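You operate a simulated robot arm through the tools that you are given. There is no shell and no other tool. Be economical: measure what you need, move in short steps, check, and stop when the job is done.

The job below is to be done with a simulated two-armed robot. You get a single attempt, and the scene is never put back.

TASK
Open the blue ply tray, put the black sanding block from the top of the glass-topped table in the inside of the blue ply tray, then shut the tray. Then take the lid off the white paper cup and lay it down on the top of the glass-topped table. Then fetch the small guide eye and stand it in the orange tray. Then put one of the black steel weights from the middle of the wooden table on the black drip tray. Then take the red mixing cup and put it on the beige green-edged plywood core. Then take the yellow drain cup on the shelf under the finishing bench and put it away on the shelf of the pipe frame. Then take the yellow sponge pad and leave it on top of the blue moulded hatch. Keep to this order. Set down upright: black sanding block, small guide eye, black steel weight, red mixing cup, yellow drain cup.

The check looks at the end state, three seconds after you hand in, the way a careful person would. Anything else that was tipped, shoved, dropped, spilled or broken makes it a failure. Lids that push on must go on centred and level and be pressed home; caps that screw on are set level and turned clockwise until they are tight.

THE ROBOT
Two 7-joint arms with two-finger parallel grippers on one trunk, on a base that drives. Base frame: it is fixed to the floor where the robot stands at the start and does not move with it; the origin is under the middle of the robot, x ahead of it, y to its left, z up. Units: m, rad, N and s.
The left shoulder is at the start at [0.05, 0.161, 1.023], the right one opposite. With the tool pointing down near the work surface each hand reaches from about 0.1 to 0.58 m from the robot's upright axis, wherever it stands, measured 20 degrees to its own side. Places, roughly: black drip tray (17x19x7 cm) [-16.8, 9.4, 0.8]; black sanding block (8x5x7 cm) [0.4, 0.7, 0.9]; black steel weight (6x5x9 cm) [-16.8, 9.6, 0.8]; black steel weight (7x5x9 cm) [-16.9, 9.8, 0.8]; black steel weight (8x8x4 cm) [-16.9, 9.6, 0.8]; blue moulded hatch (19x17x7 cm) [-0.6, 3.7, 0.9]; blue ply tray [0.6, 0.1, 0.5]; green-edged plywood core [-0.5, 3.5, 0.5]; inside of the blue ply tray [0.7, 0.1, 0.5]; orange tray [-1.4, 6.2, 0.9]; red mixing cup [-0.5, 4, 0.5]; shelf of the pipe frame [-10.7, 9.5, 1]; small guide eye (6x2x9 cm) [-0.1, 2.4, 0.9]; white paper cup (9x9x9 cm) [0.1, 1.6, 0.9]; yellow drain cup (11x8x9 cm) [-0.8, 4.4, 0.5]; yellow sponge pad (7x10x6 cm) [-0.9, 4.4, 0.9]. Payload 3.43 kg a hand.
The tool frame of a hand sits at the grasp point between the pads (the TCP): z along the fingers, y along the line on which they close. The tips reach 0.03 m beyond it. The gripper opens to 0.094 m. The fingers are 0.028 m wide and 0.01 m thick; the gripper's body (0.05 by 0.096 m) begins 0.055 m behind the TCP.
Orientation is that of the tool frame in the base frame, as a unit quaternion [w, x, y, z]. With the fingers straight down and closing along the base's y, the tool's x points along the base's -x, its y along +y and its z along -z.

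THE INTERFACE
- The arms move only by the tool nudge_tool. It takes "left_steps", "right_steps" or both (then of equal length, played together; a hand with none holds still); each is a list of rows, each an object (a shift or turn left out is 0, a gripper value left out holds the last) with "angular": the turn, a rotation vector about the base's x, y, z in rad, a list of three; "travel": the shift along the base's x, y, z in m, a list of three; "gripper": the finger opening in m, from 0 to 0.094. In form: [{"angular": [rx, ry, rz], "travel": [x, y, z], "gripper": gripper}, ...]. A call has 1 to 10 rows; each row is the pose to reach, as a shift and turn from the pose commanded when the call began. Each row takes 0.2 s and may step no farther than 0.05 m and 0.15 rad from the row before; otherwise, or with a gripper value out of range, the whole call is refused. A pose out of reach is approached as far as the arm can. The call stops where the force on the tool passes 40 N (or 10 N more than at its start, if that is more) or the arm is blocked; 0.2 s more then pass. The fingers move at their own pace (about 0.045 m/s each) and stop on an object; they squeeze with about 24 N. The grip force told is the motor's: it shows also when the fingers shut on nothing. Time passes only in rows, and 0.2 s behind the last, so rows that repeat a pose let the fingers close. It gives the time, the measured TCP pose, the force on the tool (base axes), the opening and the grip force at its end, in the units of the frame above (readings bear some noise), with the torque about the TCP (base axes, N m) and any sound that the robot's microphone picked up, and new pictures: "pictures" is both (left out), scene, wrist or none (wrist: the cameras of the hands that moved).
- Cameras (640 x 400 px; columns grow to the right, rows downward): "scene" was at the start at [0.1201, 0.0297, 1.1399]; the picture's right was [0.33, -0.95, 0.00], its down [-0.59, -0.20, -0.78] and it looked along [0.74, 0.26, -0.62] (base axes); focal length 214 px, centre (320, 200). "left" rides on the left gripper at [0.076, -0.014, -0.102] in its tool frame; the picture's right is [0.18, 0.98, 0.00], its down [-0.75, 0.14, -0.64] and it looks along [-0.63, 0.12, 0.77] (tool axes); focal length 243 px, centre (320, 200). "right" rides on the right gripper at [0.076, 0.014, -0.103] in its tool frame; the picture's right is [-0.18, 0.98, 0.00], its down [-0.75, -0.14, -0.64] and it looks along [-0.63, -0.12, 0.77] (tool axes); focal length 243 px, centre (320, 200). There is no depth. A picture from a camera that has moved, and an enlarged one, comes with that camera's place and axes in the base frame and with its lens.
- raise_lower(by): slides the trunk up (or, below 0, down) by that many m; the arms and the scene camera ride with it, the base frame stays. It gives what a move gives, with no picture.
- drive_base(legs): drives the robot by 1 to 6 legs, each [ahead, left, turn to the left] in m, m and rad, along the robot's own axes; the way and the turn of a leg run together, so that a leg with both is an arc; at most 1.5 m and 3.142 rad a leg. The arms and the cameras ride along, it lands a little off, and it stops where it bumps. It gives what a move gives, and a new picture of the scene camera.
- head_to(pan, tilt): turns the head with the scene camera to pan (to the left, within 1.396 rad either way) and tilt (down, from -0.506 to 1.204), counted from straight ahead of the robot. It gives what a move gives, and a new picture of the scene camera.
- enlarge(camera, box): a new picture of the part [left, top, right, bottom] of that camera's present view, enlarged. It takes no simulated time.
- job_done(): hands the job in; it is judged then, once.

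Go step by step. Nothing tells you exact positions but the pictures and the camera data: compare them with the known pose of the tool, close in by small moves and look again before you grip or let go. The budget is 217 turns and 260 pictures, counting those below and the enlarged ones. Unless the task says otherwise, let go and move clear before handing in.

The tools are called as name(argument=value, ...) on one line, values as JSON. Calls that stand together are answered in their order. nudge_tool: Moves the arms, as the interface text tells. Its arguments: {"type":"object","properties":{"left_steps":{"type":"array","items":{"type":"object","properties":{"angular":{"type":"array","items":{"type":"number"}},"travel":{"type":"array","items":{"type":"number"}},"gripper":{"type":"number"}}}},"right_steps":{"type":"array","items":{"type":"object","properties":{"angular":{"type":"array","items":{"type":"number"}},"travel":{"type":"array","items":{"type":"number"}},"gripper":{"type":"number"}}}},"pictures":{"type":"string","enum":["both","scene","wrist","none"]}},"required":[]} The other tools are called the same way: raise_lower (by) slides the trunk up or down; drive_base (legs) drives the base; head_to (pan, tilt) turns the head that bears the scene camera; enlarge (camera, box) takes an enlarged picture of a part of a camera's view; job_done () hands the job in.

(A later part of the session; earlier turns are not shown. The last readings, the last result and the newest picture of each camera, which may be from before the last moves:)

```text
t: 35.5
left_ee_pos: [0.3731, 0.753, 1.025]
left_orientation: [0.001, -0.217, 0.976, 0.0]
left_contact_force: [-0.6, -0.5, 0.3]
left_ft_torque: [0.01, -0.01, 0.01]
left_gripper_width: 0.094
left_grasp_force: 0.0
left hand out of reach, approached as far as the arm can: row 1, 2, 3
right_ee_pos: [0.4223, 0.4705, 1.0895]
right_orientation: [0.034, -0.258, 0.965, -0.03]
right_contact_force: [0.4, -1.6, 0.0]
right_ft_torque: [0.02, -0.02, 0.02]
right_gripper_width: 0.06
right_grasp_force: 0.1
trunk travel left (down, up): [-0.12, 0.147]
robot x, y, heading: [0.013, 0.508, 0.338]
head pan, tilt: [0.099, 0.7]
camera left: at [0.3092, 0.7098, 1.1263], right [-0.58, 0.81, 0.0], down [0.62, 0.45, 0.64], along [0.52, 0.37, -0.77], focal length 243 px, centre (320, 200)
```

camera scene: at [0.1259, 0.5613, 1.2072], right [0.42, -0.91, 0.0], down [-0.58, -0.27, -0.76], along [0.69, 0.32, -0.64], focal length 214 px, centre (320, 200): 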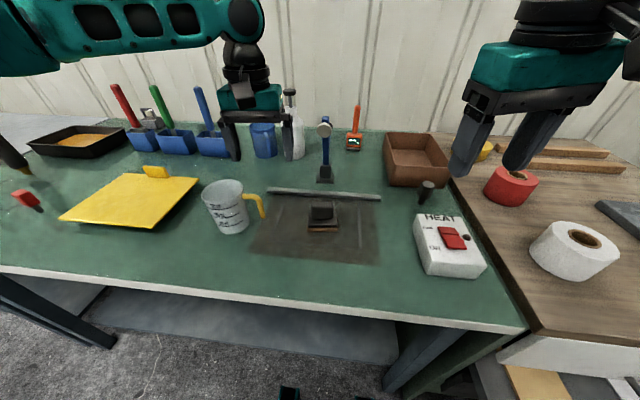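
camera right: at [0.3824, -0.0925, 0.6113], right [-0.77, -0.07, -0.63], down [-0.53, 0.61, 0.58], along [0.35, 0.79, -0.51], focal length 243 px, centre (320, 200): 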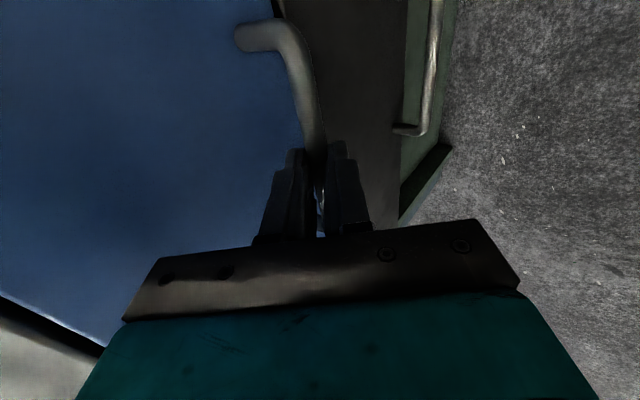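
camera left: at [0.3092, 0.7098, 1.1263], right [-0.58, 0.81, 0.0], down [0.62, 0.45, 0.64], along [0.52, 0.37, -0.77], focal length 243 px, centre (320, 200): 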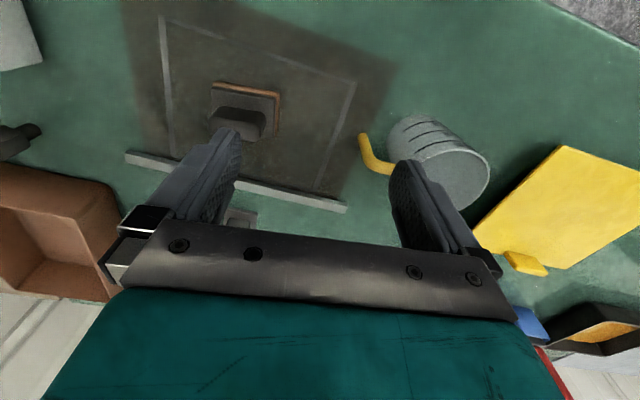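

The left hand has trouble reaching inward at this height. I'll raise the trunk and turn the robot right, so the block lies more on the left arm's side.

raise_lower(by=0.14)

drive_base(legs=[[0, 0, -0.35]])

```text
t: 37.1
left_ee_pos: [0.3749, 0.7538, 1.1648]
left_orientation: [0.0, -0.217, 0.976, -0.002]
left_contact_force: [0.8, 0.6, 1.2]
left_ft_torque: [0.02, -0.01, 0.05]
left_gripper_width: 0.094
left_grasp_force: 0.1
right_ee_pos: [0.4241, 0.4696, 1.2293]
right_orientation: [0.034, -0.257, 0.965, -0.029]
right_contact_force: [0.5, 0.3, -0.4]
right_ft_torque: [-0.01, 0.02, 0.0]
right_gripper_width: 0.06
right_grasp_force: 0.0
trunk travel left (down, up): [-0.26, 0.007]
robot x, y, heading: [0.0149, 0.5088, 0.334]
head pan, tilt: [0.099, 0.7]
```

```text
t: 38.6
left_ee_pos: [0.4351, 0.6147, 1.165]
left_orientation: [0.001, -0.043, 0.999, -0.002]
left_contact_force: [-0.3, 0.6, 0.4]
left_ft_torque: [0.03, 0.0, -0.02]
left_gripper_width: 0.0941
left_grasp_force: 0.0
right_ee_pos: [0.3856, 0.3316, 1.2296]
right_orientation: [0.029, -0.086, 0.995, -0.035]
right_contact_force: [-0.2, -0.4, -0.6]
right_ft_torque: [0.04, 0.02, 0.0]
right_gripper_width: 0.06
right_grasp_force: 0.0
trunk travel left (down, up): [-0.26, 0.007]
robot x, y, heading: [0.0144, 0.5113, -0.016]
head pan, tilt: [0.099, 0.7]
camera scene: at [0.1351, 0.5186, 1.3473], right [0.09, -1.0, 0.0], down [-0.64, -0.05, -0.77], along [0.76, 0.07, -0.64], focal length 214 px, centre (320, 200)
```

scene: 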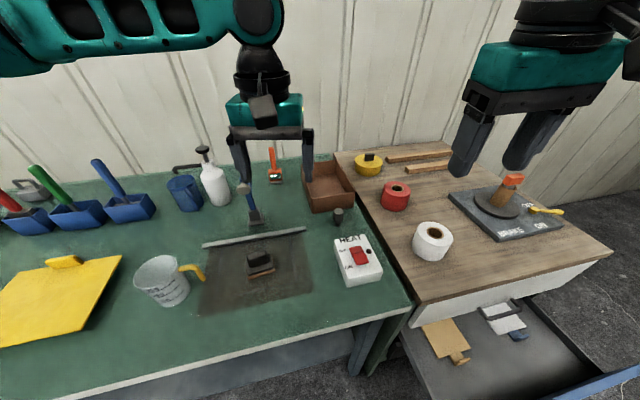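

The block is now well placed for the left arm. I'll align over it and look from the wrist.

nudge_tool(left_steps=[{"travel": [0.002, 0.03, -0.03], "angular": [0, 0, 0.12]}, {"travel": [0.004, 0.06, -0.06], "angular": [0, 0, 0.24]}, {"travel": [0.005, 0.084, -0.1], "angular": [0, 0, 0.344]}, {"travel": [0.005, 0.084, -0.135], "angular": [0, 0, 0.344]}], pictures="both")

```text
t: 39.6
left_ee_pos: [0.4397, 0.7003, 1.0306]
left_orientation: [0.0, -0.214, 0.977, -0.002]
left_contact_force: [-0.6, 0.0, -0.1]
left_ft_torque: [0.0, 0.03, -0.02]
left_gripper_width: 0.0938
left_grasp_force: 0.2
right_ee_pos: [0.3856, 0.3318, 1.2297]
right_orientation: [0.028, -0.086, 0.995, -0.035]
right_contact_force: [-0.3, -0.7, 0.0]
right_ft_torque: [-0.01, -0.02, -0.01]
right_gripper_width: 0.0599
right_grasp_force: 0.1
trunk travel left (down, up): [-0.26, 0.007]
robot x, y, heading: [0.0144, 0.5085, -0.014]
head pan, tilt: [0.099, 0.7]
camera scene: at [0.1356, 0.5185, 1.3472], right [0.09, -1.0, 0.0], down [-0.64, -0.05, -0.76], along [0.76, 0.07, -0.64], focal length 214 px, centre (320, 200)
camera left: at [0.376, 0.6557, 1.1315], right [-0.58, 0.82, 0.0], down [0.62, 0.45, 0.64], along [0.53, 0.37, -0.77], focal length 243 px, centre (320, 200)
```

scene: 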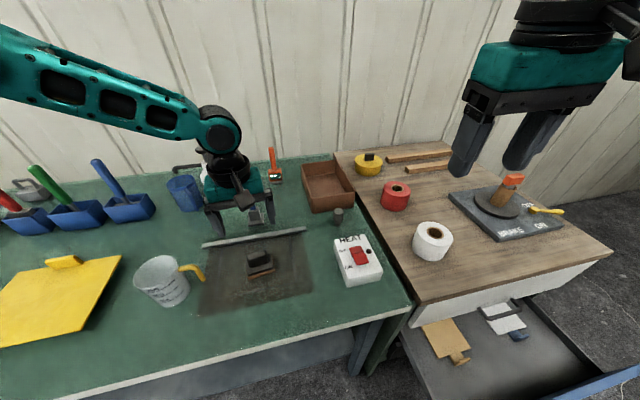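
left: 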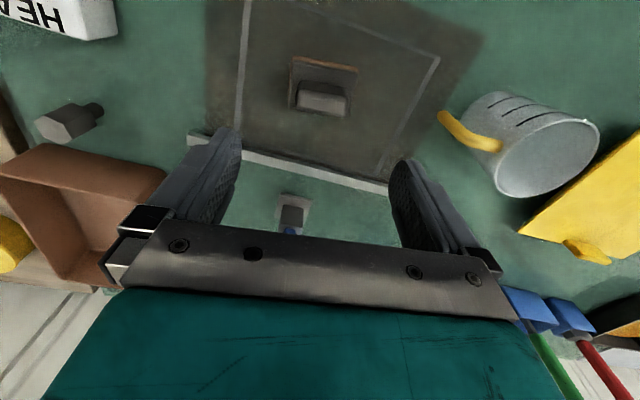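

The block is centred between the fingers, with a few millimetres to correct. I'll descend with the fingers around the knob.

nudge_tool(left_steps=[{"travel": [-0.005, -0.003, -0.045]}, {"travel": [-0.005, -0.003, -0.09]}, {"travel": [-0.005, -0.003, -0.115]}, {"travel": [-0.005, -0.003, -0.129]}], pictures="both")

```text
t: 40.6
left_ee_pos: [0.4255, 0.7124, 0.9225]
left_orientation: [0.001, -0.213, 0.977, -0.003]
left_contact_force: [-0.3, -0.7, -1.2]
left_ft_torque: [0.03, -0.02, 0.01]
left_gripper_width: 0.0938
left_grasp_force: 0.0
left hand out of reach, approached as far as the arm can: row 2, 3, 4
right_ee_pos: [0.3845, 0.3321, 1.2291]
right_orientation: [0.028, -0.086, 0.995, -0.034]
right_contact_force: [-0.3, 0.8, 0.6]
right_ft_torque: [0.02, 0.01, -0.03]
right_gripper_width: 0.0598
right_grasp_force: 0.0
trunk travel left (down, up): [-0.26, 0.007]
robot x, y, heading: [0.012, 0.5136, -0.017]
head pan, tilt: [0.099, 0.7]
camera scene: at [0.1352, 0.519, 1.3473], right [0.09, -1.0, 0.0], down [-0.64, -0.06, -0.76], along [0.76, 0.07, -0.64], focal length 214 px, centre (320, 200)
camera left: at [0.3608, 0.6693, 1.0254], right [-0.58, 0.82, 0.0], down [0.62, 0.44, 0.64], along [0.53, 0.37, -0.77], focal length 243 px, centre (320, 200)
```

scene: 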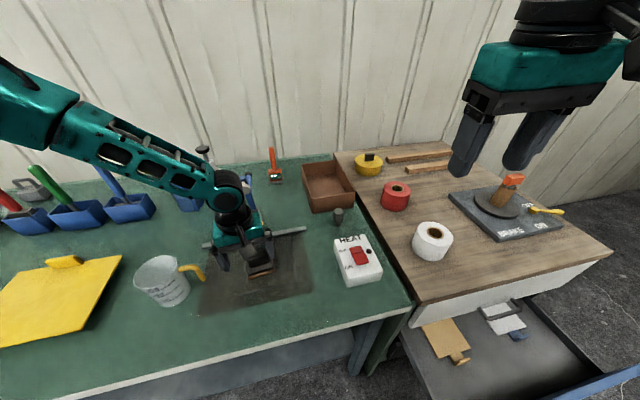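
left: 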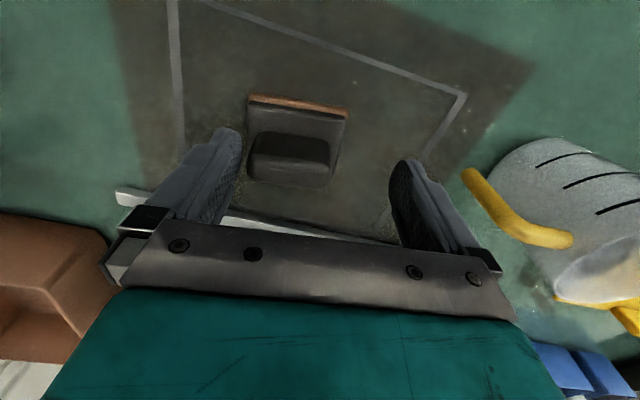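

I'm slightly out of reach with this wrist yaw. I'll check whether relaxing the yaw frees the arm.

nudge_tool(left_steps=[{"travel": [0.0, 0.0, 0.03], "angular": [0, 0, -0.12]}, {"travel": [0.008, -0.015, 0.03], "angular": [0, 0, -0.22]}, {"travel": [0.008, -0.015, 0.0], "angular": [0, 0, -0.22]}], pictures="wrist")

```text
t: 41.4
left_ee_pos: [0.4291, 0.7047, 0.9327]
left_orientation: [0.001, -0.105, 0.995, -0.001]
left_contact_force: [0.2, -0.7, 0.1]
left_ft_torque: [0.02, 0.0, 0.01]
left_gripper_width: 0.094
left_grasp_force: 0.0
left hand out of reach, approached as far as the arm can: row 3
right_ee_pos: [0.3847, 0.3321, 1.2301]
right_orientation: [0.028, -0.086, 0.995, -0.035]
right_contact_force: [-0.6, -0.4, 0.1]
right_ft_torque: [-0.03, 0.01, -0.01]
right_gripper_width: 0.06
right_grasp_force: 0.0
trunk travel left (down, up): [-0.26, 0.007]
robot x, y, heading: [0.0111, 0.5092, -0.012]
head pan, tilt: [0.099, 0.7]
camera left: at [0.3562, 0.677, 1.0346], right [-0.38, 0.92, 0.0], down [0.71, 0.3, 0.64], along [0.59, 0.24, -0.77], focal length 243 px, centre (320, 200)
```

left: 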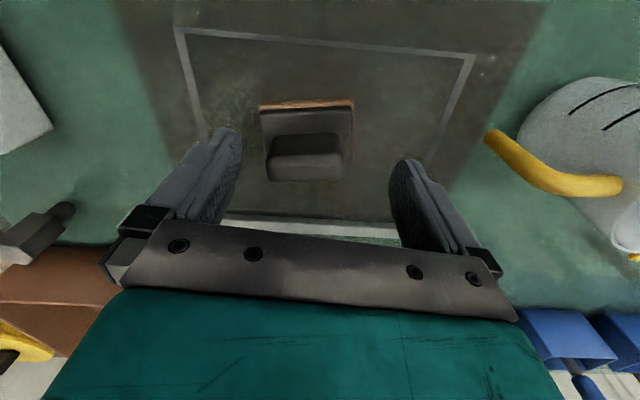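

Yaw isn't the limit. The elbow-out posture favours points further to the left, so I'll lift the hand and turn the base further right.

nudge_tool(left_steps=[{"travel": [0.0, 0.0, 0.045]}, {"travel": [0.0, 0.0, 0.09]}, {"travel": [0.0, 0.0, 0.13]}], pictures="none")

drive_base(legs=[[0, 0, -0.35]])

head_to(pan=0.6, tilt=0.8)

```text
t: 42.2
left_ee_pos: [0.4261, 0.7046, 1.0632]
left_orientation: [0.001, -0.105, 0.994, -0.003]
left_contact_force: [-0.8, -0.1, 0.5]
left_ft_torque: [-0.03, 0.01, 0.0]
left_gripper_width: 0.0941
left_grasp_force: 0.1
right_ee_pos: [0.384, 0.3327, 1.2298]
right_orientation: [0.029, -0.086, 0.995, -0.035]
right_contact_force: [0.1, 0.3, 0.0]
right_ft_torque: [-0.04, -0.04, -0.01]
right_gripper_width: 0.0599
right_grasp_force: 0.0
trunk travel left (down, up): [-0.26, 0.007]
robot x, y, heading: [0.0124, 0.512, -0.011]
head pan, tilt: [0.099, 0.7]
```

```text
t: 43.7
left_ee_pos: [0.4687, 0.5512, 1.0616]
left_orientation: [0.001, 0.07, 0.998, -0.002]
left_contact_force: [0.3, -0.1, -1.0]
left_ft_torque: [0.01, -0.02, 0.02]
left_gripper_width: 0.094
left_grasp_force: 0.0
right_ee_pos: [0.3018, 0.2152, 1.2299]
right_orientation: [0.022, 0.089, 0.995, -0.039]
right_contact_force: [0.4, 0.4, 0.9]
right_ft_torque: [0.0, -0.03, 0.03]
right_gripper_width: 0.0598
right_grasp_force: 0.1
trunk travel left (down, up): [-0.26, 0.007]
robot x, y, heading: [0.0154, 0.5095, -0.366]
head pan, tilt: [0.099, 0.7]
camera scene: at [0.1298, 0.4755, 1.3473], right [-0.26, -0.97, 0.0], down [-0.62, 0.17, -0.76], along [0.74, -0.2, -0.64], focal length 214 px, centre (320, 200)
```

scene: 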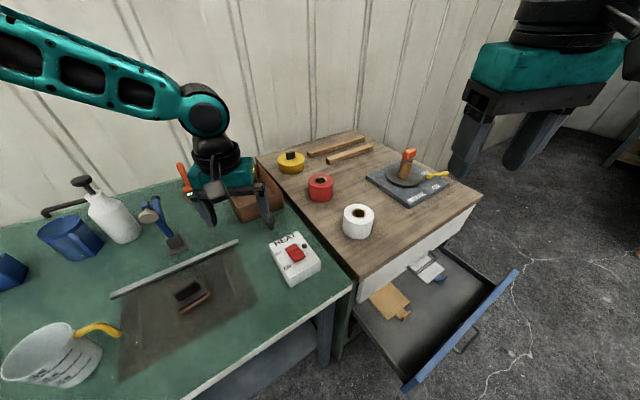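

```text
t: 44.6
left_ee_pos: [0.4685, 0.5497, 1.0619]
left_orientation: [-0.001, 0.07, 0.998, -0.002]
left_contact_force: [0.0, 0.0, -0.2]
left_ft_torque: [-0.01, 0.0, 0.02]
left_gripper_width: 0.0941
left_grasp_force: 0.1
right_ee_pos: [0.3017, 0.2164, 1.2297]
right_orientation: [0.022, 0.089, 0.995, -0.039]
right_contact_force: [1.3, -1.2, 0.5]
right_ft_torque: [-0.02, -0.02, 0.05]
right_gripper_width: 0.0601
right_grasp_force: 0.0
trunk travel left (down, up): [-0.26, 0.007]
robot x, y, heading: [0.0108, 0.5127, -0.366]
head pan, tilt: [0.6, 0.799]
camera scene: at [0.1264, 0.5167, 1.339], right [0.23, -0.97, 0.0], down [-0.7, -0.17, -0.7], along [0.68, 0.16, -0.72], focal length 214 px, centre (320, 200)
```

scene: 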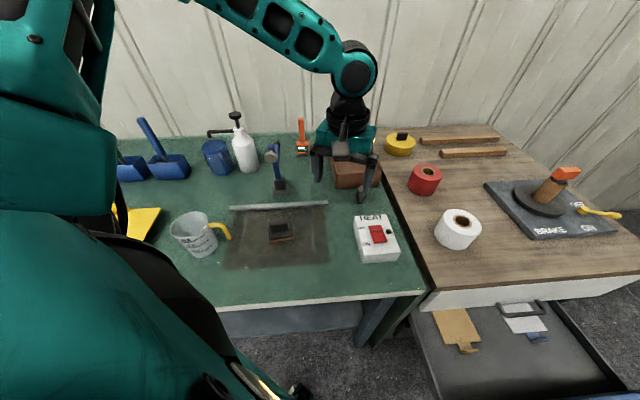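

Now I'll move the left hand back over the block, in the left-side region this time.

nudge_tool(left_steps=[{"travel": [-0.007, 0.03, 0.0], "angular": [0, 0, 0.11]}, {"travel": [-0.014, 0.06, 0.0], "angular": [0, 0, 0.22]}, {"travel": [-0.021, 0.09, 0.0], "angular": [0, 0, 0.33]}, {"travel": [-0.028, 0.12, 0.0], "angular": [0, 0, 0.44]}, {"travel": [-0.034, 0.147, -0.02], "angular": [0, 0, 0.56]}, {"travel": [-0.034, 0.147, -0.06], "angular": [0, 0, 0.56]}, {"travel": [-0.034, 0.147, -0.1], "angular": [0, 0, 0.56]}], pictures="wrist")

```text
t: 46.2
left_ee_pos: [0.4344, 0.6983, 0.9613]
left_orientation: [0.001, -0.209, 0.978, -0.001]
left_contact_force: [-0.5, -0.2, 0.6]
left_ft_torque: [-0.02, 0.01, 0.01]
left_gripper_width: 0.0939
left_grasp_force: 0.1
right_ee_pos: [0.3009, 0.2158, 1.2292]
right_orientation: [0.022, 0.089, 0.995, -0.039]
right_contact_force: [-0.5, -0.4, -0.3]
right_ft_torque: [-0.01, 0.05, -0.01]
right_gripper_width: 0.0597
right_grasp_force: 0.1
trunk travel left (down, up): [-0.26, 0.007]
robot x, y, heading: [0.0114, 0.5134, -0.365]
head pan, tilt: [0.6, 0.799]
camera left: at [0.3701, 0.6553, 1.0624], right [-0.57, 0.82, 0.0], down [0.63, 0.44, 0.64], along [0.53, 0.36, -0.77], focal length 243 px, centre (320, 200)
```

left: 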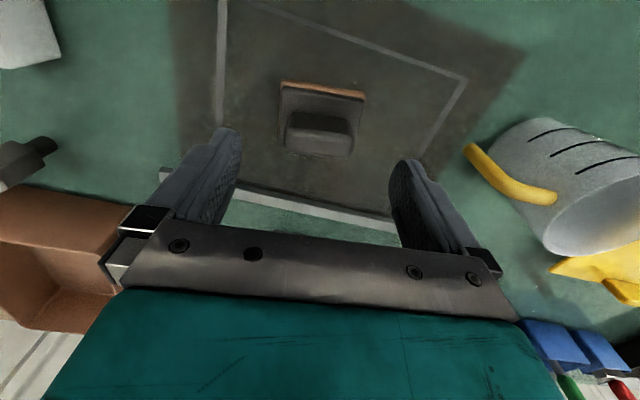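

Within reach now. I'll descend onto the knob and close.

nudge_tool(left_steps=[{"travel": [-0.005, -0.004, -0.03]}, {"travel": [-0.005, -0.004, -0.062]}, {"travel": [-0.005, -0.004, -0.062], "gripper": 0.04}, {"travel": [-0.005, -0.004, -0.062], "gripper": 0.02}, {"travel": [-0.005, -0.004, -0.062], "gripper": 0.0}, {"travel": [-0.005, -0.004, -0.062], "gripper": 0.0}], pictures="wrist")

```text
t: 47.6
left_ee_pos: [0.4312, 0.6934, 0.8988]
left_orientation: [0.0, -0.209, 0.978, -0.002]
left_contact_force: [-0.2, -0.5, 0.0]
left_ft_torque: [-0.01, 0.04, 0.01]
left_gripper_width: 0.0651
left_grasp_force: 23.9
right_ee_pos: [0.3015, 0.2138, 1.2295]
right_orientation: [0.022, 0.089, 0.995, -0.04]
right_contact_force: [0.3, -0.9, 0.0]
right_ft_torque: [-0.05, 0.03, -0.01]
right_gripper_width: 0.06
right_grasp_force: 0.1
trunk travel left (down, up): [-0.26, 0.007]
robot x, y, heading: [0.0121, 0.509, -0.365]
head pan, tilt: [0.6, 0.799]
camera left: at [0.3653, 0.6507, 1.0013], right [-0.57, 0.82, 0.0], down [0.63, 0.44, 0.64], along [0.53, 0.36, -0.77], focal length 243 px, centre (320, 200)
```

left: 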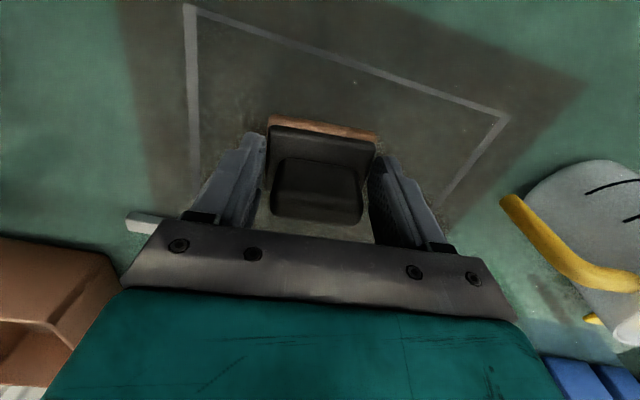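

The block is gripped at 65 mm. I'll lift it, back away from the table, square up to the cabinet again and move right to the open drawer.

nudge_tool(left_steps=[{"travel": [0, 0, 0.04]}, {"travel": [0, 0, 0.08]}, {"travel": [0, 0, 0.12]}, {"travel": [0, 0, 0.16]}], pictures="none")

drive_base(legs=[[-0.276, -0.231, 0], [0, 0, 0.698], [0, -0.34, 0], [0, -0.34, 0]])

head_to(pan=0.2, tilt=0.95)

```text
t: 48.6
left_ee_pos: [0.4286, 0.6936, 1.0607]
left_orientation: [0.001, -0.207, 0.978, -0.001]
left_contact_force: [0.3, 0.0, -1.2]
left_ft_torque: [0.01, 0.01, 0.03]
left_gripper_width: 0.0648
left_grasp_force: 24.1
right_ee_pos: [0.3004, 0.2148, 1.2291]
right_orientation: [0.022, 0.089, 0.995, -0.039]
right_contact_force: [-0.8, -1.1, 0.0]
right_ft_torque: [-0.01, 0.02, 0.0]
right_gripper_width: 0.06
right_grasp_force: 0.1
trunk travel left (down, up): [-0.26, 0.007]
robot x, y, heading: [0.0092, 0.5118, -0.364]
head pan, tilt: [0.6, 0.799]
```

```text
t: 56.5
left_ee_pos: [0.0962, 0.1533, 1.0614]
left_orientation: [0.001, -0.527, 0.85, -0.001]
left_contact_force: [-1.0, 0.1, -1.6]
left_ft_torque: [0.02, -0.02, 0.0]
left_gripper_width: 0.0653
left_grasp_force: 23.9
right_ee_pos: [0.3017, -0.2973, 1.2293]
right_orientation: [0.034, -0.253, 0.966, -0.03]
right_contact_force: [0.7, -0.2, -0.1]
right_ft_torque: [0.01, -0.01, 0.0]
right_gripper_width: 0.06
right_grasp_force: 0.0
trunk travel left (down, up): [-0.26, 0.007]
robot x, y, heading: [-0.1117, -0.2517, 0.322]
head pan, tilt: [0.6, 0.799]
camera scene: at [-0.0245, -0.175, 1.339], right [0.8, -0.6, 0.0], down [-0.43, -0.57, -0.7], along [0.42, 0.56, -0.72], focal length 214 px, centre (320, 200)
```

scene: 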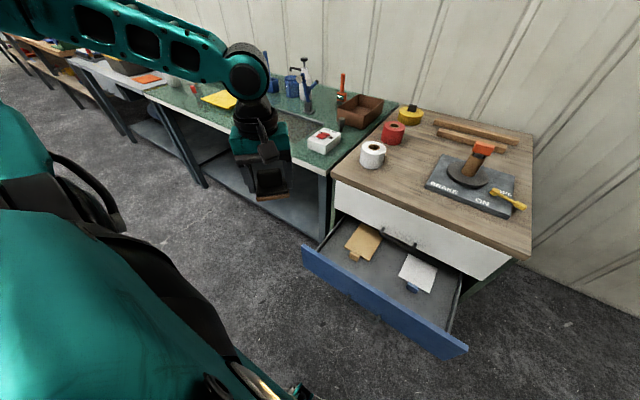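

```text
t: 57.3
left_ee_pos: [0.0965, 0.1535, 1.0606]
left_orientation: [0.001, -0.527, 0.85, -0.001]
left_contact_force: [-0.2, -1.2, -1.3]
left_ft_torque: [0.04, 0.0, 0.02]
left_gripper_width: 0.065
left_grasp_force: 23.7
right_ee_pos: [0.3015, -0.2975, 1.2307]
right_orientation: [0.034, -0.254, 0.966, -0.03]
right_contact_force: [-0.4, -0.4, 0.5]
right_ft_torque: [0.01, 0.0, 0.0]
right_gripper_width: 0.0601
right_grasp_force: 0.0
trunk travel left (down, up): [-0.26, 0.007]
robot x, y, heading: [-0.1078, -0.252, 0.328]
head pan, tilt: [0.201, 0.949]
camera scene: at [-0.0103, -0.2024, 1.3275], right [0.5, -0.86, 0.0], down [-0.7, -0.41, -0.58], along [0.5, 0.29, -0.81], focal length 214 px, centre (320, 200)
```

scene: 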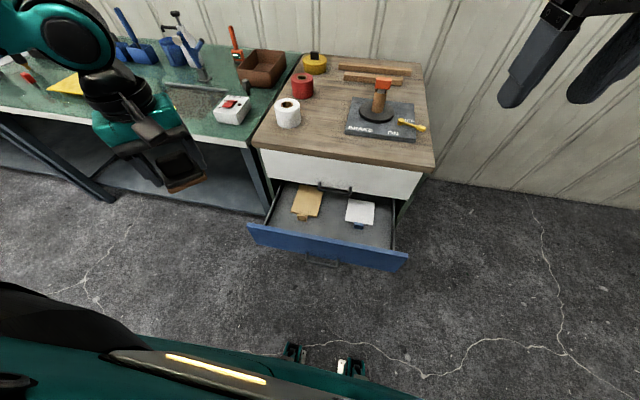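

The robot stands before the open drawer with the block. I'll zoom in to get the drawer floor height and the free space.

enlarge(camera="scene", box=[240, 165, 416, 275])

enlarge(camera="left", box=[0, 0, 640, 400])

```text
3.64 times, centred on (328, 220) of scene
camera zoom: at [-0.0103, -0.2024, 1.3275], right [0.5, -0.86, 0.0], down [-0.7, -0.41, -0.58], along [0.5, 0.29, -0.81], focal length 780 px, centre (291, 127)
```

zoom: 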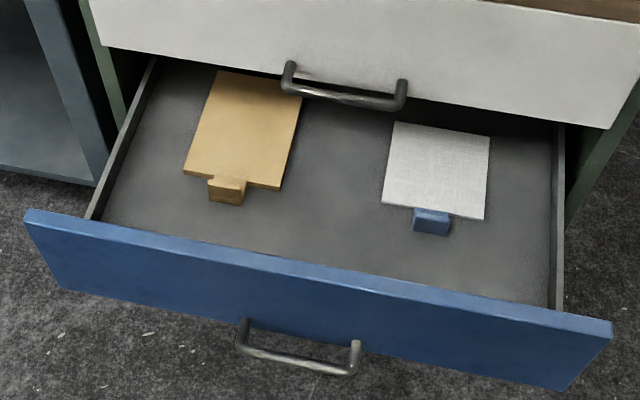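

```text
1.00 times, centred on (320, 200) of left
camera zoom: at [0.074, 0.0802, 1.1618], right [-0.96, 0.27, 0.0], down [0.21, 0.74, 0.64], along [0.18, 0.62, -0.77], focal length 243 px, centre (320, 200)
```

zoom: 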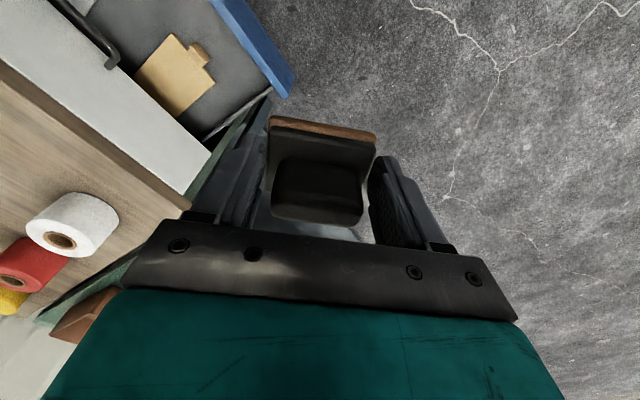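

The drawer floor is at z≈0.535, and there's a 12 cm gap between the two pads that fits the block. I'll shift right, lower the trunk and bring the block over the gap.

drive_base(legs=[[0, -0.17, 0]])

raise_lower(by=-0.22)

nudge_tool(left_steps=[{"travel": [0.0, 0.0, 0], "angular": [0, 0, -0.13]}, {"travel": [0.0, 0.0, 0], "angular": [0, 0, -0.26]}, {"travel": [0.01, 0.0, 0], "angular": [0, 0, -0.39]}, {"travel": [0.03, 0.0, 0], "angular": [0, 0, -0.52]}, {"travel": [0.06, 0.0, 0], "angular": [0, 0, -0.65]}, {"travel": [0.09, 0.0, 0], "angular": [0, 0, -0.777]}], pictures="both")

```text
t: 58.8
left_ee_pos: [0.1501, -0.0084, 1.0599]
left_orientation: [0.002, -0.527, 0.85, -0.001]
left_contact_force: [0.0, -1.0, -0.6]
left_ft_torque: [0.01, 0.01, -0.01]
left_gripper_width: 0.0651
left_grasp_force: 24.5
right_ee_pos: [0.3563, -0.4576, 1.2298]
right_orientation: [0.033, -0.253, 0.966, -0.03]
right_contact_force: [0.4, 0.2, 0.1]
right_ft_torque: [0.04, 0.04, -0.02]
right_gripper_width: 0.0603
right_grasp_force: 0.1
trunk travel left (down, up): [-0.26, 0.007]
robot x, y, heading: [-0.0542, -0.417, 0.322]
head pan, tilt: [0.201, 0.949]
camera scene: at [0.0444, -0.3638, 1.3275], right [0.5, -0.86, 0.0], down [-0.7, -0.41, -0.58], along [0.5, 0.29, -0.81], focal length 214 px, centre (320, 200)
```

scene: 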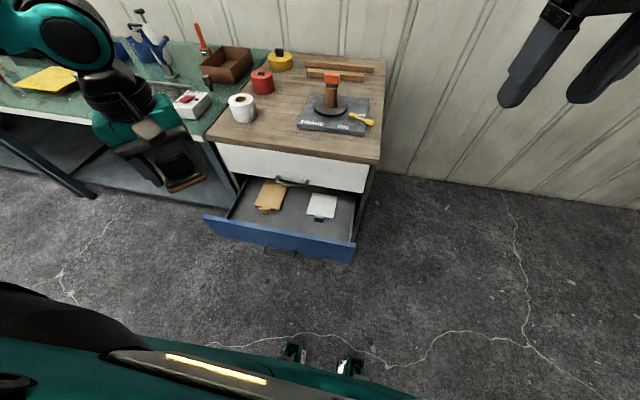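

```text
t: 61.1
left_ee_pos: [0.1499, -0.0073, 0.8408]
left_orientation: [0.001, -0.528, 0.849, -0.001]
left_contact_force: [-0.5, 0.6, -0.8]
left_ft_torque: [-0.01, 0.01, -0.01]
left_gripper_width: 0.0652
left_grasp_force: 24.2
right_ee_pos: [0.357, -0.4579, 1.0093]
right_orientation: [0.034, -0.254, 0.966, -0.03]
right_contact_force: [0.4, 0.1, -0.4]
right_ft_torque: [-0.01, 0.0, 0.0]
right_gripper_width: 0.06
right_grasp_force: 0.0
trunk travel left (down, up): [-0.04, 0.227]
robot x, y, heading: [-0.053, -0.4141, 0.323]
head pan, tilt: [0.201, 0.949]
```

```text
t: 62.5
left_ee_pos: [0.2411, -0.0089, 0.8408]
left_orientation: [0.0, -0.165, 0.986, -0.002]
left_contact_force: [0.0, -0.8, -0.9]
left_ft_torque: [0.0, 0.01, 0.01]
left_gripper_width: 0.0652
left_grasp_force: 23.8
right_ee_pos: [0.3571, -0.4579, 1.0099]
right_orientation: [0.034, -0.254, 0.966, -0.029]
right_contact_force: [0.2, -0.3, -0.2]
right_ft_torque: [0.01, 0.01, -0.01]
right_gripper_width: 0.0601
right_grasp_force: 0.1
trunk travel left (down, up): [-0.04, 0.227]
robot x, y, heading: [-0.053, -0.4147, 0.329]
head pan, tilt: [0.201, 0.949]
camera scene: at [0.0444, -0.3631, 1.1074], right [0.5, -0.86, 0.0], down [-0.7, -0.41, -0.58], along [0.5, 0.29, -0.81], focal length 214 px, centre (320, 200)
camera left: at [0.1723, -0.0446, 0.9423], right [-0.49, 0.87, 0.0], down [0.67, 0.38, 0.64], along [0.56, 0.31, -0.77], focal length 243 px, centre (320, 200)
```

scene: 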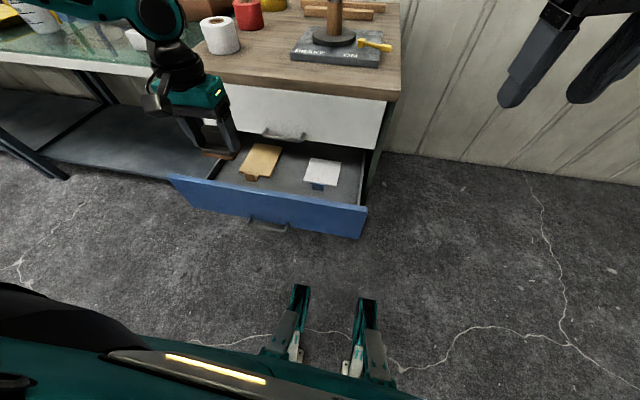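
left: 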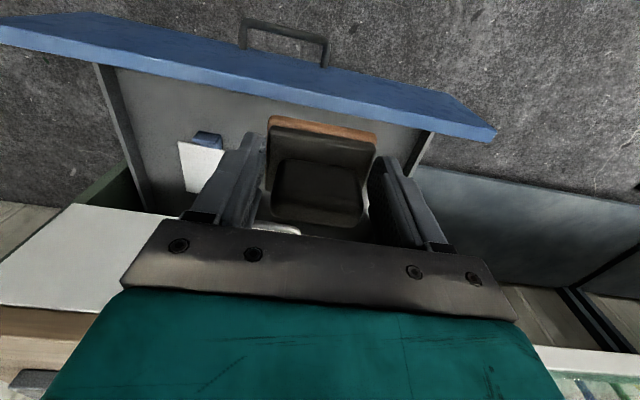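

nudge_tool(left_steps=[{"travel": [0.04, -0.006, 0]}, {"travel": [0.08, -0.012, 0]}, {"travel": [0.123, -0.019, 0]}, {"travel": [0.123, -0.019, -0.04]}, {"travel": [0.123, -0.019, -0.08]}, {"travel": [0.123, -0.019, -0.12]}], pictures="both")

```text
t: 63.9
left_ee_pos: [0.3347, -0.0192, 0.7413]
left_orientation: [0.002, -0.167, 0.986, -0.002]
left_contact_force: [0.3, -0.2, -1.1]
left_ft_torque: [-0.01, -0.01, -0.02]
left_gripper_width: 0.0652
left_grasp_force: 24.0
left hand out of reach, approached as far as the arm can: row 5, 6
right_ee_pos: [0.3557, -0.458, 1.0097]
right_orientation: [0.034, -0.253, 0.967, -0.03]
right_contact_force: [-0.5, -0.5, -0.2]
right_ft_torque: [-0.02, 0.01, 0.03]
right_gripper_width: 0.0599
right_grasp_force: 0.1
trunk travel left (down, up): [-0.04, 0.227]
robot x, y, heading: [-0.0532, -0.4127, 0.324]
head pan, tilt: [0.201, 0.949]
camera scene: at [0.0442, -0.3631, 1.1075], right [0.5, -0.86, 0.0], down [-0.7, -0.41, -0.58], along [0.5, 0.29, -0.81], focal length 214 px, centre (320, 200)
camera left: at [0.2659, -0.0569, 0.8428], right [-0.5, 0.87, -0.01], down [0.66, 0.38, 0.64], along [0.56, 0.32, -0.77], focal length 243 px, centre (320, 200)
```

scene: 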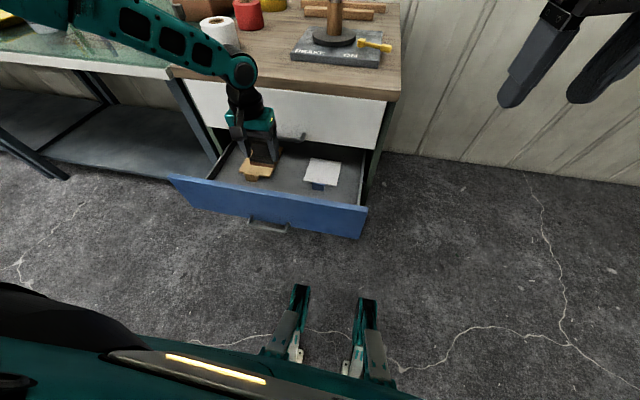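
left: 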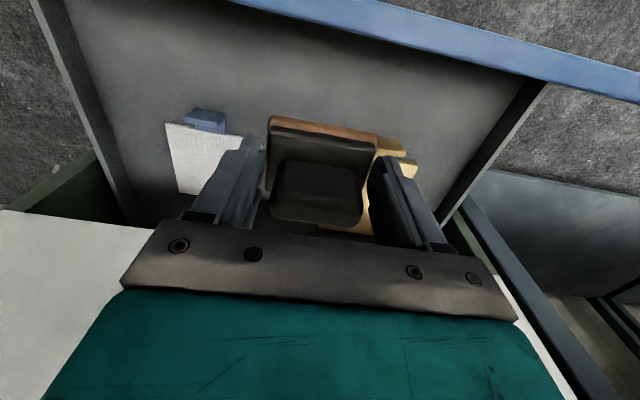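

I'll edge the base forward a little so that the arm can reach down.

drive_base(legs=[[0.06, 0, 0]])

nudge_tool(left_steps=[{"travel": [-0.01, -0.02, -0.01]}, {"travel": [-0.025, -0.029, -0.04]}, {"travel": [-0.025, -0.029, -0.08]}], pictures="both")

```text
t: 64.9
left_ee_pos: [0.3906, -0.0002, 0.7399]
left_orientation: [0.001, -0.165, 0.986, -0.002]
left_contact_force: [0.4, -0.1, -0.5]
left_ft_torque: [0.03, -0.04, 0.0]
left_gripper_width: 0.0654
left_grasp_force: 24.0
right_ee_pos: [0.4132, -0.4388, 1.0093]
right_orientation: [0.034, -0.254, 0.966, -0.03]
right_contact_force: [0.4, -0.6, 0.2]
right_ft_torque: [-0.03, -0.04, 0.01]
right_gripper_width: 0.0599
right_grasp_force: 0.1
trunk travel left (down, up): [-0.04, 0.227]
robot x, y, heading: [0.0016, -0.3964, 0.326]
head pan, tilt: [0.201, 0.949]
camera scene: at [0.1013, -0.3438, 1.1074], right [0.5, -0.86, 0.0], down [-0.7, -0.41, -0.58], along [0.5, 0.29, -0.81], focal length 214 px, centre (320, 200)
```

scene: 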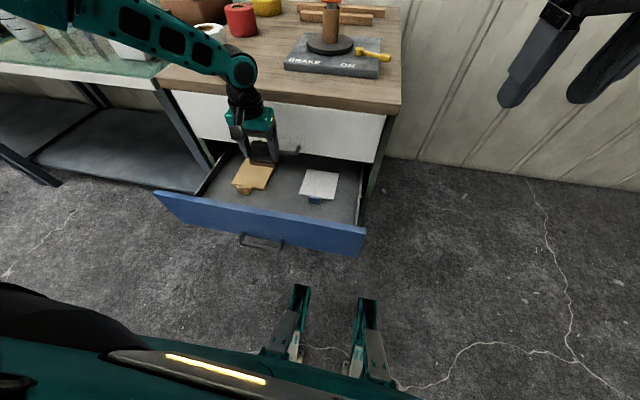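

```text
t: 65.7
left_ee_pos: [0.3401, -0.0193, 0.6926]
left_orientation: [0.002, -0.167, 0.986, -0.002]
left_contact_force: [-0.5, -0.9, -1.6]
left_ft_torque: [0.01, 0.01, 0.0]
left_gripper_width: 0.0652
left_grasp_force: 23.6
left hand out of reach, approached as far as the arm can: row 1, 2, 3
right_ee_pos: [0.4137, -0.4378, 1.0095]
right_orientation: [0.034, -0.254, 0.966, -0.03]
right_contact_force: [-0.2, 0.7, -0.5]
right_ft_torque: [-0.01, 0.01, -0.01]
right_gripper_width: 0.0601
right_grasp_force: 0.1
trunk travel left (down, up): [-0.04, 0.227]
robot x, y, heading: [0.0009, -0.3952, 0.323]
head pan, tilt: [0.201, 0.949]
camera scene: at [0.101, -0.3439, 1.1075], right [0.5, -0.86, 0.0], down [-0.7, -0.41, -0.58], along [0.5, 0.29, -0.81], focal length 214 px, centre (320, 200)
camera left: at [0.2714, -0.0559, 0.7946], right [-0.5, 0.87, -0.01], down [0.66, 0.38, 0.64], along [0.56, 0.32, -0.77], focal length 243 px, centre (320, 200)
```

scene: 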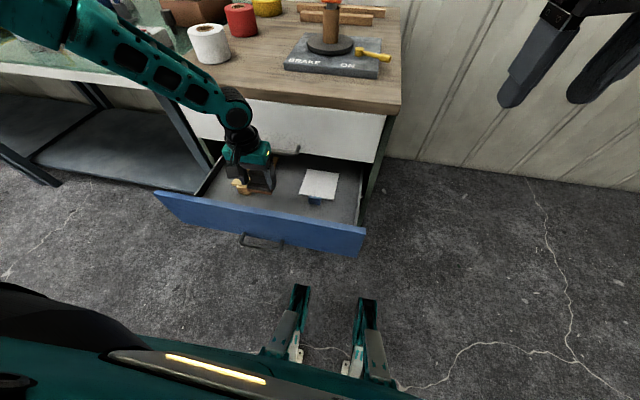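
left: 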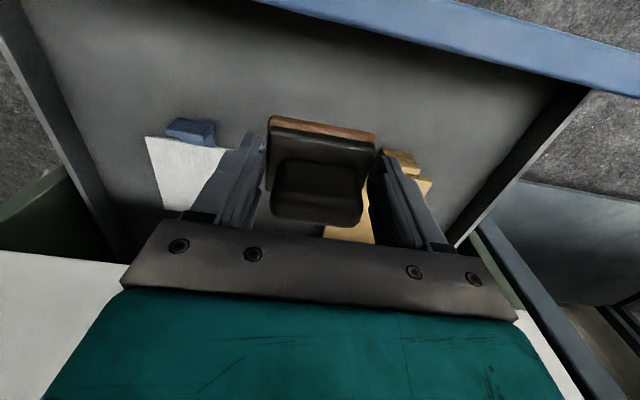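

Reach improves the further left the hand is from the robot, so I'll lift clear and shift the base right by 16 cm.

nudge_tool(left_steps=[{"travel": [0.0, 0.0, 0.045]}, {"travel": [0.0, 0.0, 0.09]}, {"travel": [-0.02, 0.0, 0.12]}], pictures="none")

drive_base(legs=[[0, -0.16, 0]])

nudge_tool(left_steps=[{"travel": [-0.013, 0.038, 0.0]}, {"travel": [-0.026, 0.076, 0.0]}, {"travel": [-0.038, 0.11, 0.0]}, {"travel": [-0.038, 0.13, 0.0]}], pictures="scene")

```text
t: 66.5
left_ee_pos: [0.3195, -0.0169, 0.8159]
left_orientation: [0.001, -0.166, 0.986, -0.001]
left_contact_force: [-0.3, -0.3, -0.8]
left_ft_torque: [-0.01, -0.01, -0.01]
left_gripper_width: 0.0651
left_grasp_force: 24.2
right_ee_pos: [0.412, -0.4383, 1.01]
right_orientation: [0.033, -0.253, 0.966, -0.029]
right_contact_force: [0.3, -0.7, -0.3]
right_ft_torque: [0.0, 0.01, 0.03]
right_gripper_width: 0.0601
right_grasp_force: 0.1
trunk travel left (down, up): [-0.04, 0.227]
robot x, y, heading: [0.0026, -0.3925, 0.329]
head pan, tilt: [0.201, 0.949]
```

```text
t: 67.9
left_ee_pos: [0.372, -0.1688, 0.8144]
left_orientation: [0.001, -0.165, 0.986, -0.002]
left_contact_force: [-0.1, 0.6, -0.1]
left_ft_torque: [0.02, 0.02, -0.02]
left_gripper_width: 0.0651
left_grasp_force: 23.7
right_ee_pos: [0.4643, -0.5904, 1.0083]
right_orientation: [0.034, -0.254, 0.966, -0.029]
right_contact_force: [-0.7, -0.8, 0.0]
right_ft_torque: [0.02, 0.01, -0.03]
right_gripper_width: 0.0604
right_grasp_force: 0.0
trunk travel left (down, up): [-0.04, 0.227]
robot x, y, heading: [0.0542, -0.5473, 0.332]
head pan, tilt: [0.201, 0.949]
camera scene: at [0.1524, -0.4957, 1.1075], right [0.5, -0.86, 0.0], down [-0.7, -0.41, -0.58], along [0.5, 0.29, -0.81], focal length 214 px, centre (320, 200)
```

scene: 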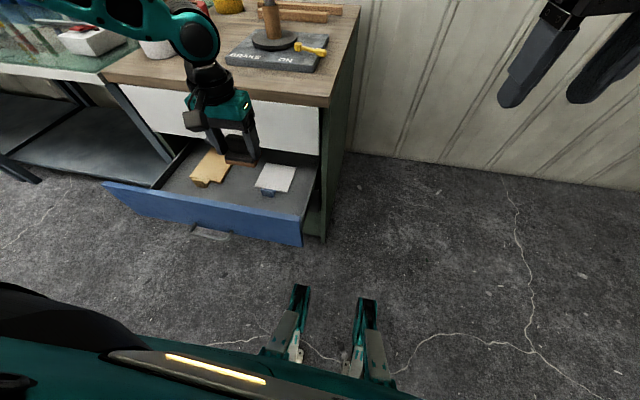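

```text
t: 68.9
left_ee_pos: [0.3334, -0.0402, 0.8135]
left_orientation: [0.001, -0.166, 0.986, -0.003]
left_contact_force: [-0.5, 0.3, -1.0]
left_ft_torque: [-0.03, 0.0, 0.01]
left_gripper_width: 0.0653
left_grasp_force: 23.9
right_ee_pos: [0.4641, -0.5901, 1.0099]
right_orientation: [0.034, -0.254, 0.966, -0.03]
right_contact_force: [-0.2, -1.0, -0.1]
right_ft_torque: [0.02, 0.04, -0.04]
right_gripper_width: 0.0599
right_grasp_force: 0.1
trunk travel left (down, up): [-0.04, 0.227]
robot x, y, heading: [0.0531, -0.5463, 0.326]
head pan, tilt: [0.201, 0.949]
camera scene: at [0.1523, -0.4954, 1.1075], right [0.5, -0.86, 0.0], down [-0.7, -0.41, -0.58], along [0.5, 0.29, -0.81], focal length 214 px, centre (320, 200)
```

scene: 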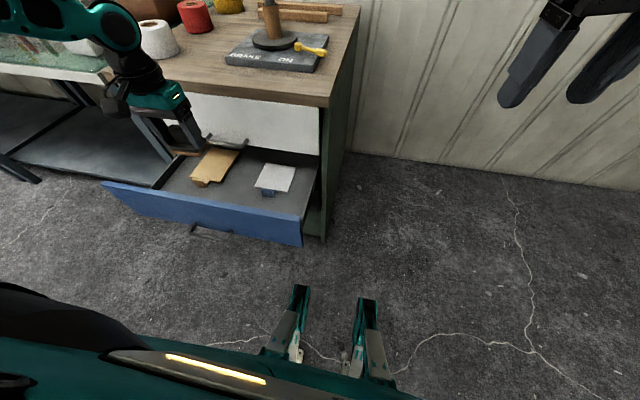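

nudge_tool(left_steps=[{"travel": [0.031, 0.011, -0.02]}, {"travel": [0.031, 0.011, -0.06]}, {"travel": [0.031, 0.011, -0.1]}, {"travel": [0.031, 0.011, -0.14]}, {"travel": [0.031, 0.011, -0.18]}], pictures="both")

```text
t: 70.1
left_ee_pos: [0.3518, -0.0331, 0.6548]
left_orientation: [0.002, -0.166, 0.986, -0.001]
left_contact_force: [-0.3, 0.3, -1.1]
left_ft_torque: [0.0, 0.0, 0.01]
left_gripper_width: 0.0651
left_grasp_force: 24.1
left hand out of reach, approached as far as the arm can: row 5
right_ee_pos: [0.4635, -0.5893, 1.0105]
right_orientation: [0.034, -0.254, 0.966, -0.03]
right_contact_force: [-0.1, 0.4, -0.6]
right_ft_torque: [0.01, 0.01, -0.01]
right_gripper_width: 0.06
right_grasp_force: 0.0
trunk travel left (down, up): [-0.04, 0.227]
robot x, y, heading: [0.0558, -0.5468, 0.332]
head pan, tilt: [0.201, 0.949]
camera scene: at [0.1518, -0.495, 1.1076], right [0.5, -0.86, 0.0], down [-0.7, -0.41, -0.58], along [0.5, 0.29, -0.81], focal length 214 px, centre (320, 200)
camera left: at [0.2834, -0.0696, 0.7573], right [-0.5, 0.87, 0.0], down [0.66, 0.38, 0.64], along [0.56, 0.32, -0.76], focal length 243 px, centre (320, 200)
```

scene: 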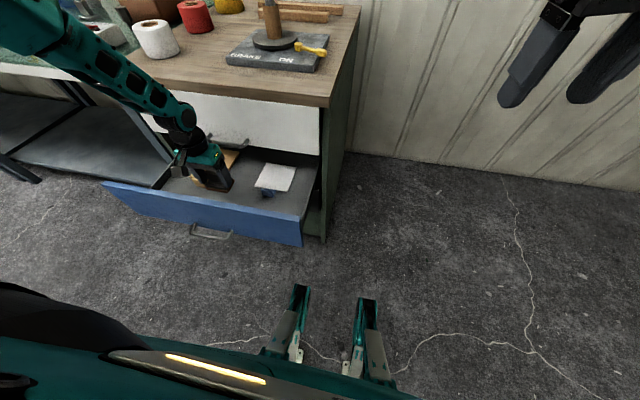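
left: 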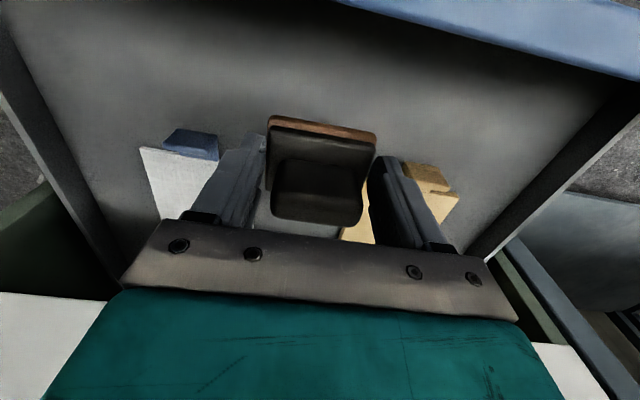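

The block is over the gap, about 5 cm up. I'll use the trunk for the rest of the descent.

raise_lower(by=-0.035)

nudge_tool(left_steps=[{"travel": [-0.005, 0.0, -0.008]}, {"travel": [-0.008, -0.0, -0.016]}], pictures="wrist")

```text
t: 70.9
left_ee_pos: [0.3528, -0.0341, 0.6211]
left_orientation: [0.002, -0.166, 0.986, -0.002]
left_contact_force: [-0.7, 0.3, -0.8]
left_ft_torque: [-0.01, 0.0, 0.03]
left_gripper_width: 0.0652
left_grasp_force: 24.1
right_ee_pos: [0.4652, -0.5893, 0.9744]
right_orientation: [0.035, -0.253, 0.966, -0.029]
right_contact_force: [0.7, -0.1, -0.6]
right_ft_torque: [-0.03, -0.02, -0.01]
right_gripper_width: 0.0601
right_grasp_force: 0.0
trunk travel left (down, up): [-0.005, 0.262]
robot x, y, heading: [0.0541, -0.5455, 0.327]
head pan, tilt: [0.201, 0.949]
```

```text
t: 71.5
left_ee_pos: [0.3526, -0.0331, 0.622]
left_orientation: [0.001, -0.165, 0.986, -0.003]
left_contact_force: [0.3, 0.5, -1.4]
left_ft_torque: [-0.03, -0.01, -0.02]
left_gripper_width: 0.0653
left_grasp_force: 24.0
left hand out of reach, approached as far as the arm can: row 1, 2
right_ee_pos: [0.4631, -0.5906, 0.9748]
right_orientation: [0.034, -0.254, 0.966, -0.03]
right_contact_force: [-0.6, 1.0, -0.3]
right_ft_torque: [0.01, 0.0, -0.01]
right_gripper_width: 0.06
right_grasp_force: 0.1
trunk travel left (down, up): [-0.005, 0.262]
robot x, y, heading: [0.0514, -0.5467, 0.328]
head pan, tilt: [0.201, 0.949]
camera left: at [0.284, -0.0705, 0.7228], right [-0.5, 0.87, 0.0], down [0.66, 0.38, 0.64], along [0.56, 0.32, -0.77], focal length 243 px, centre (320, 200)
```

left: 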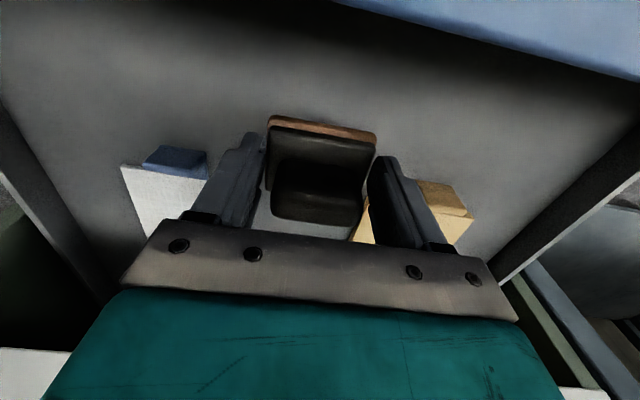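

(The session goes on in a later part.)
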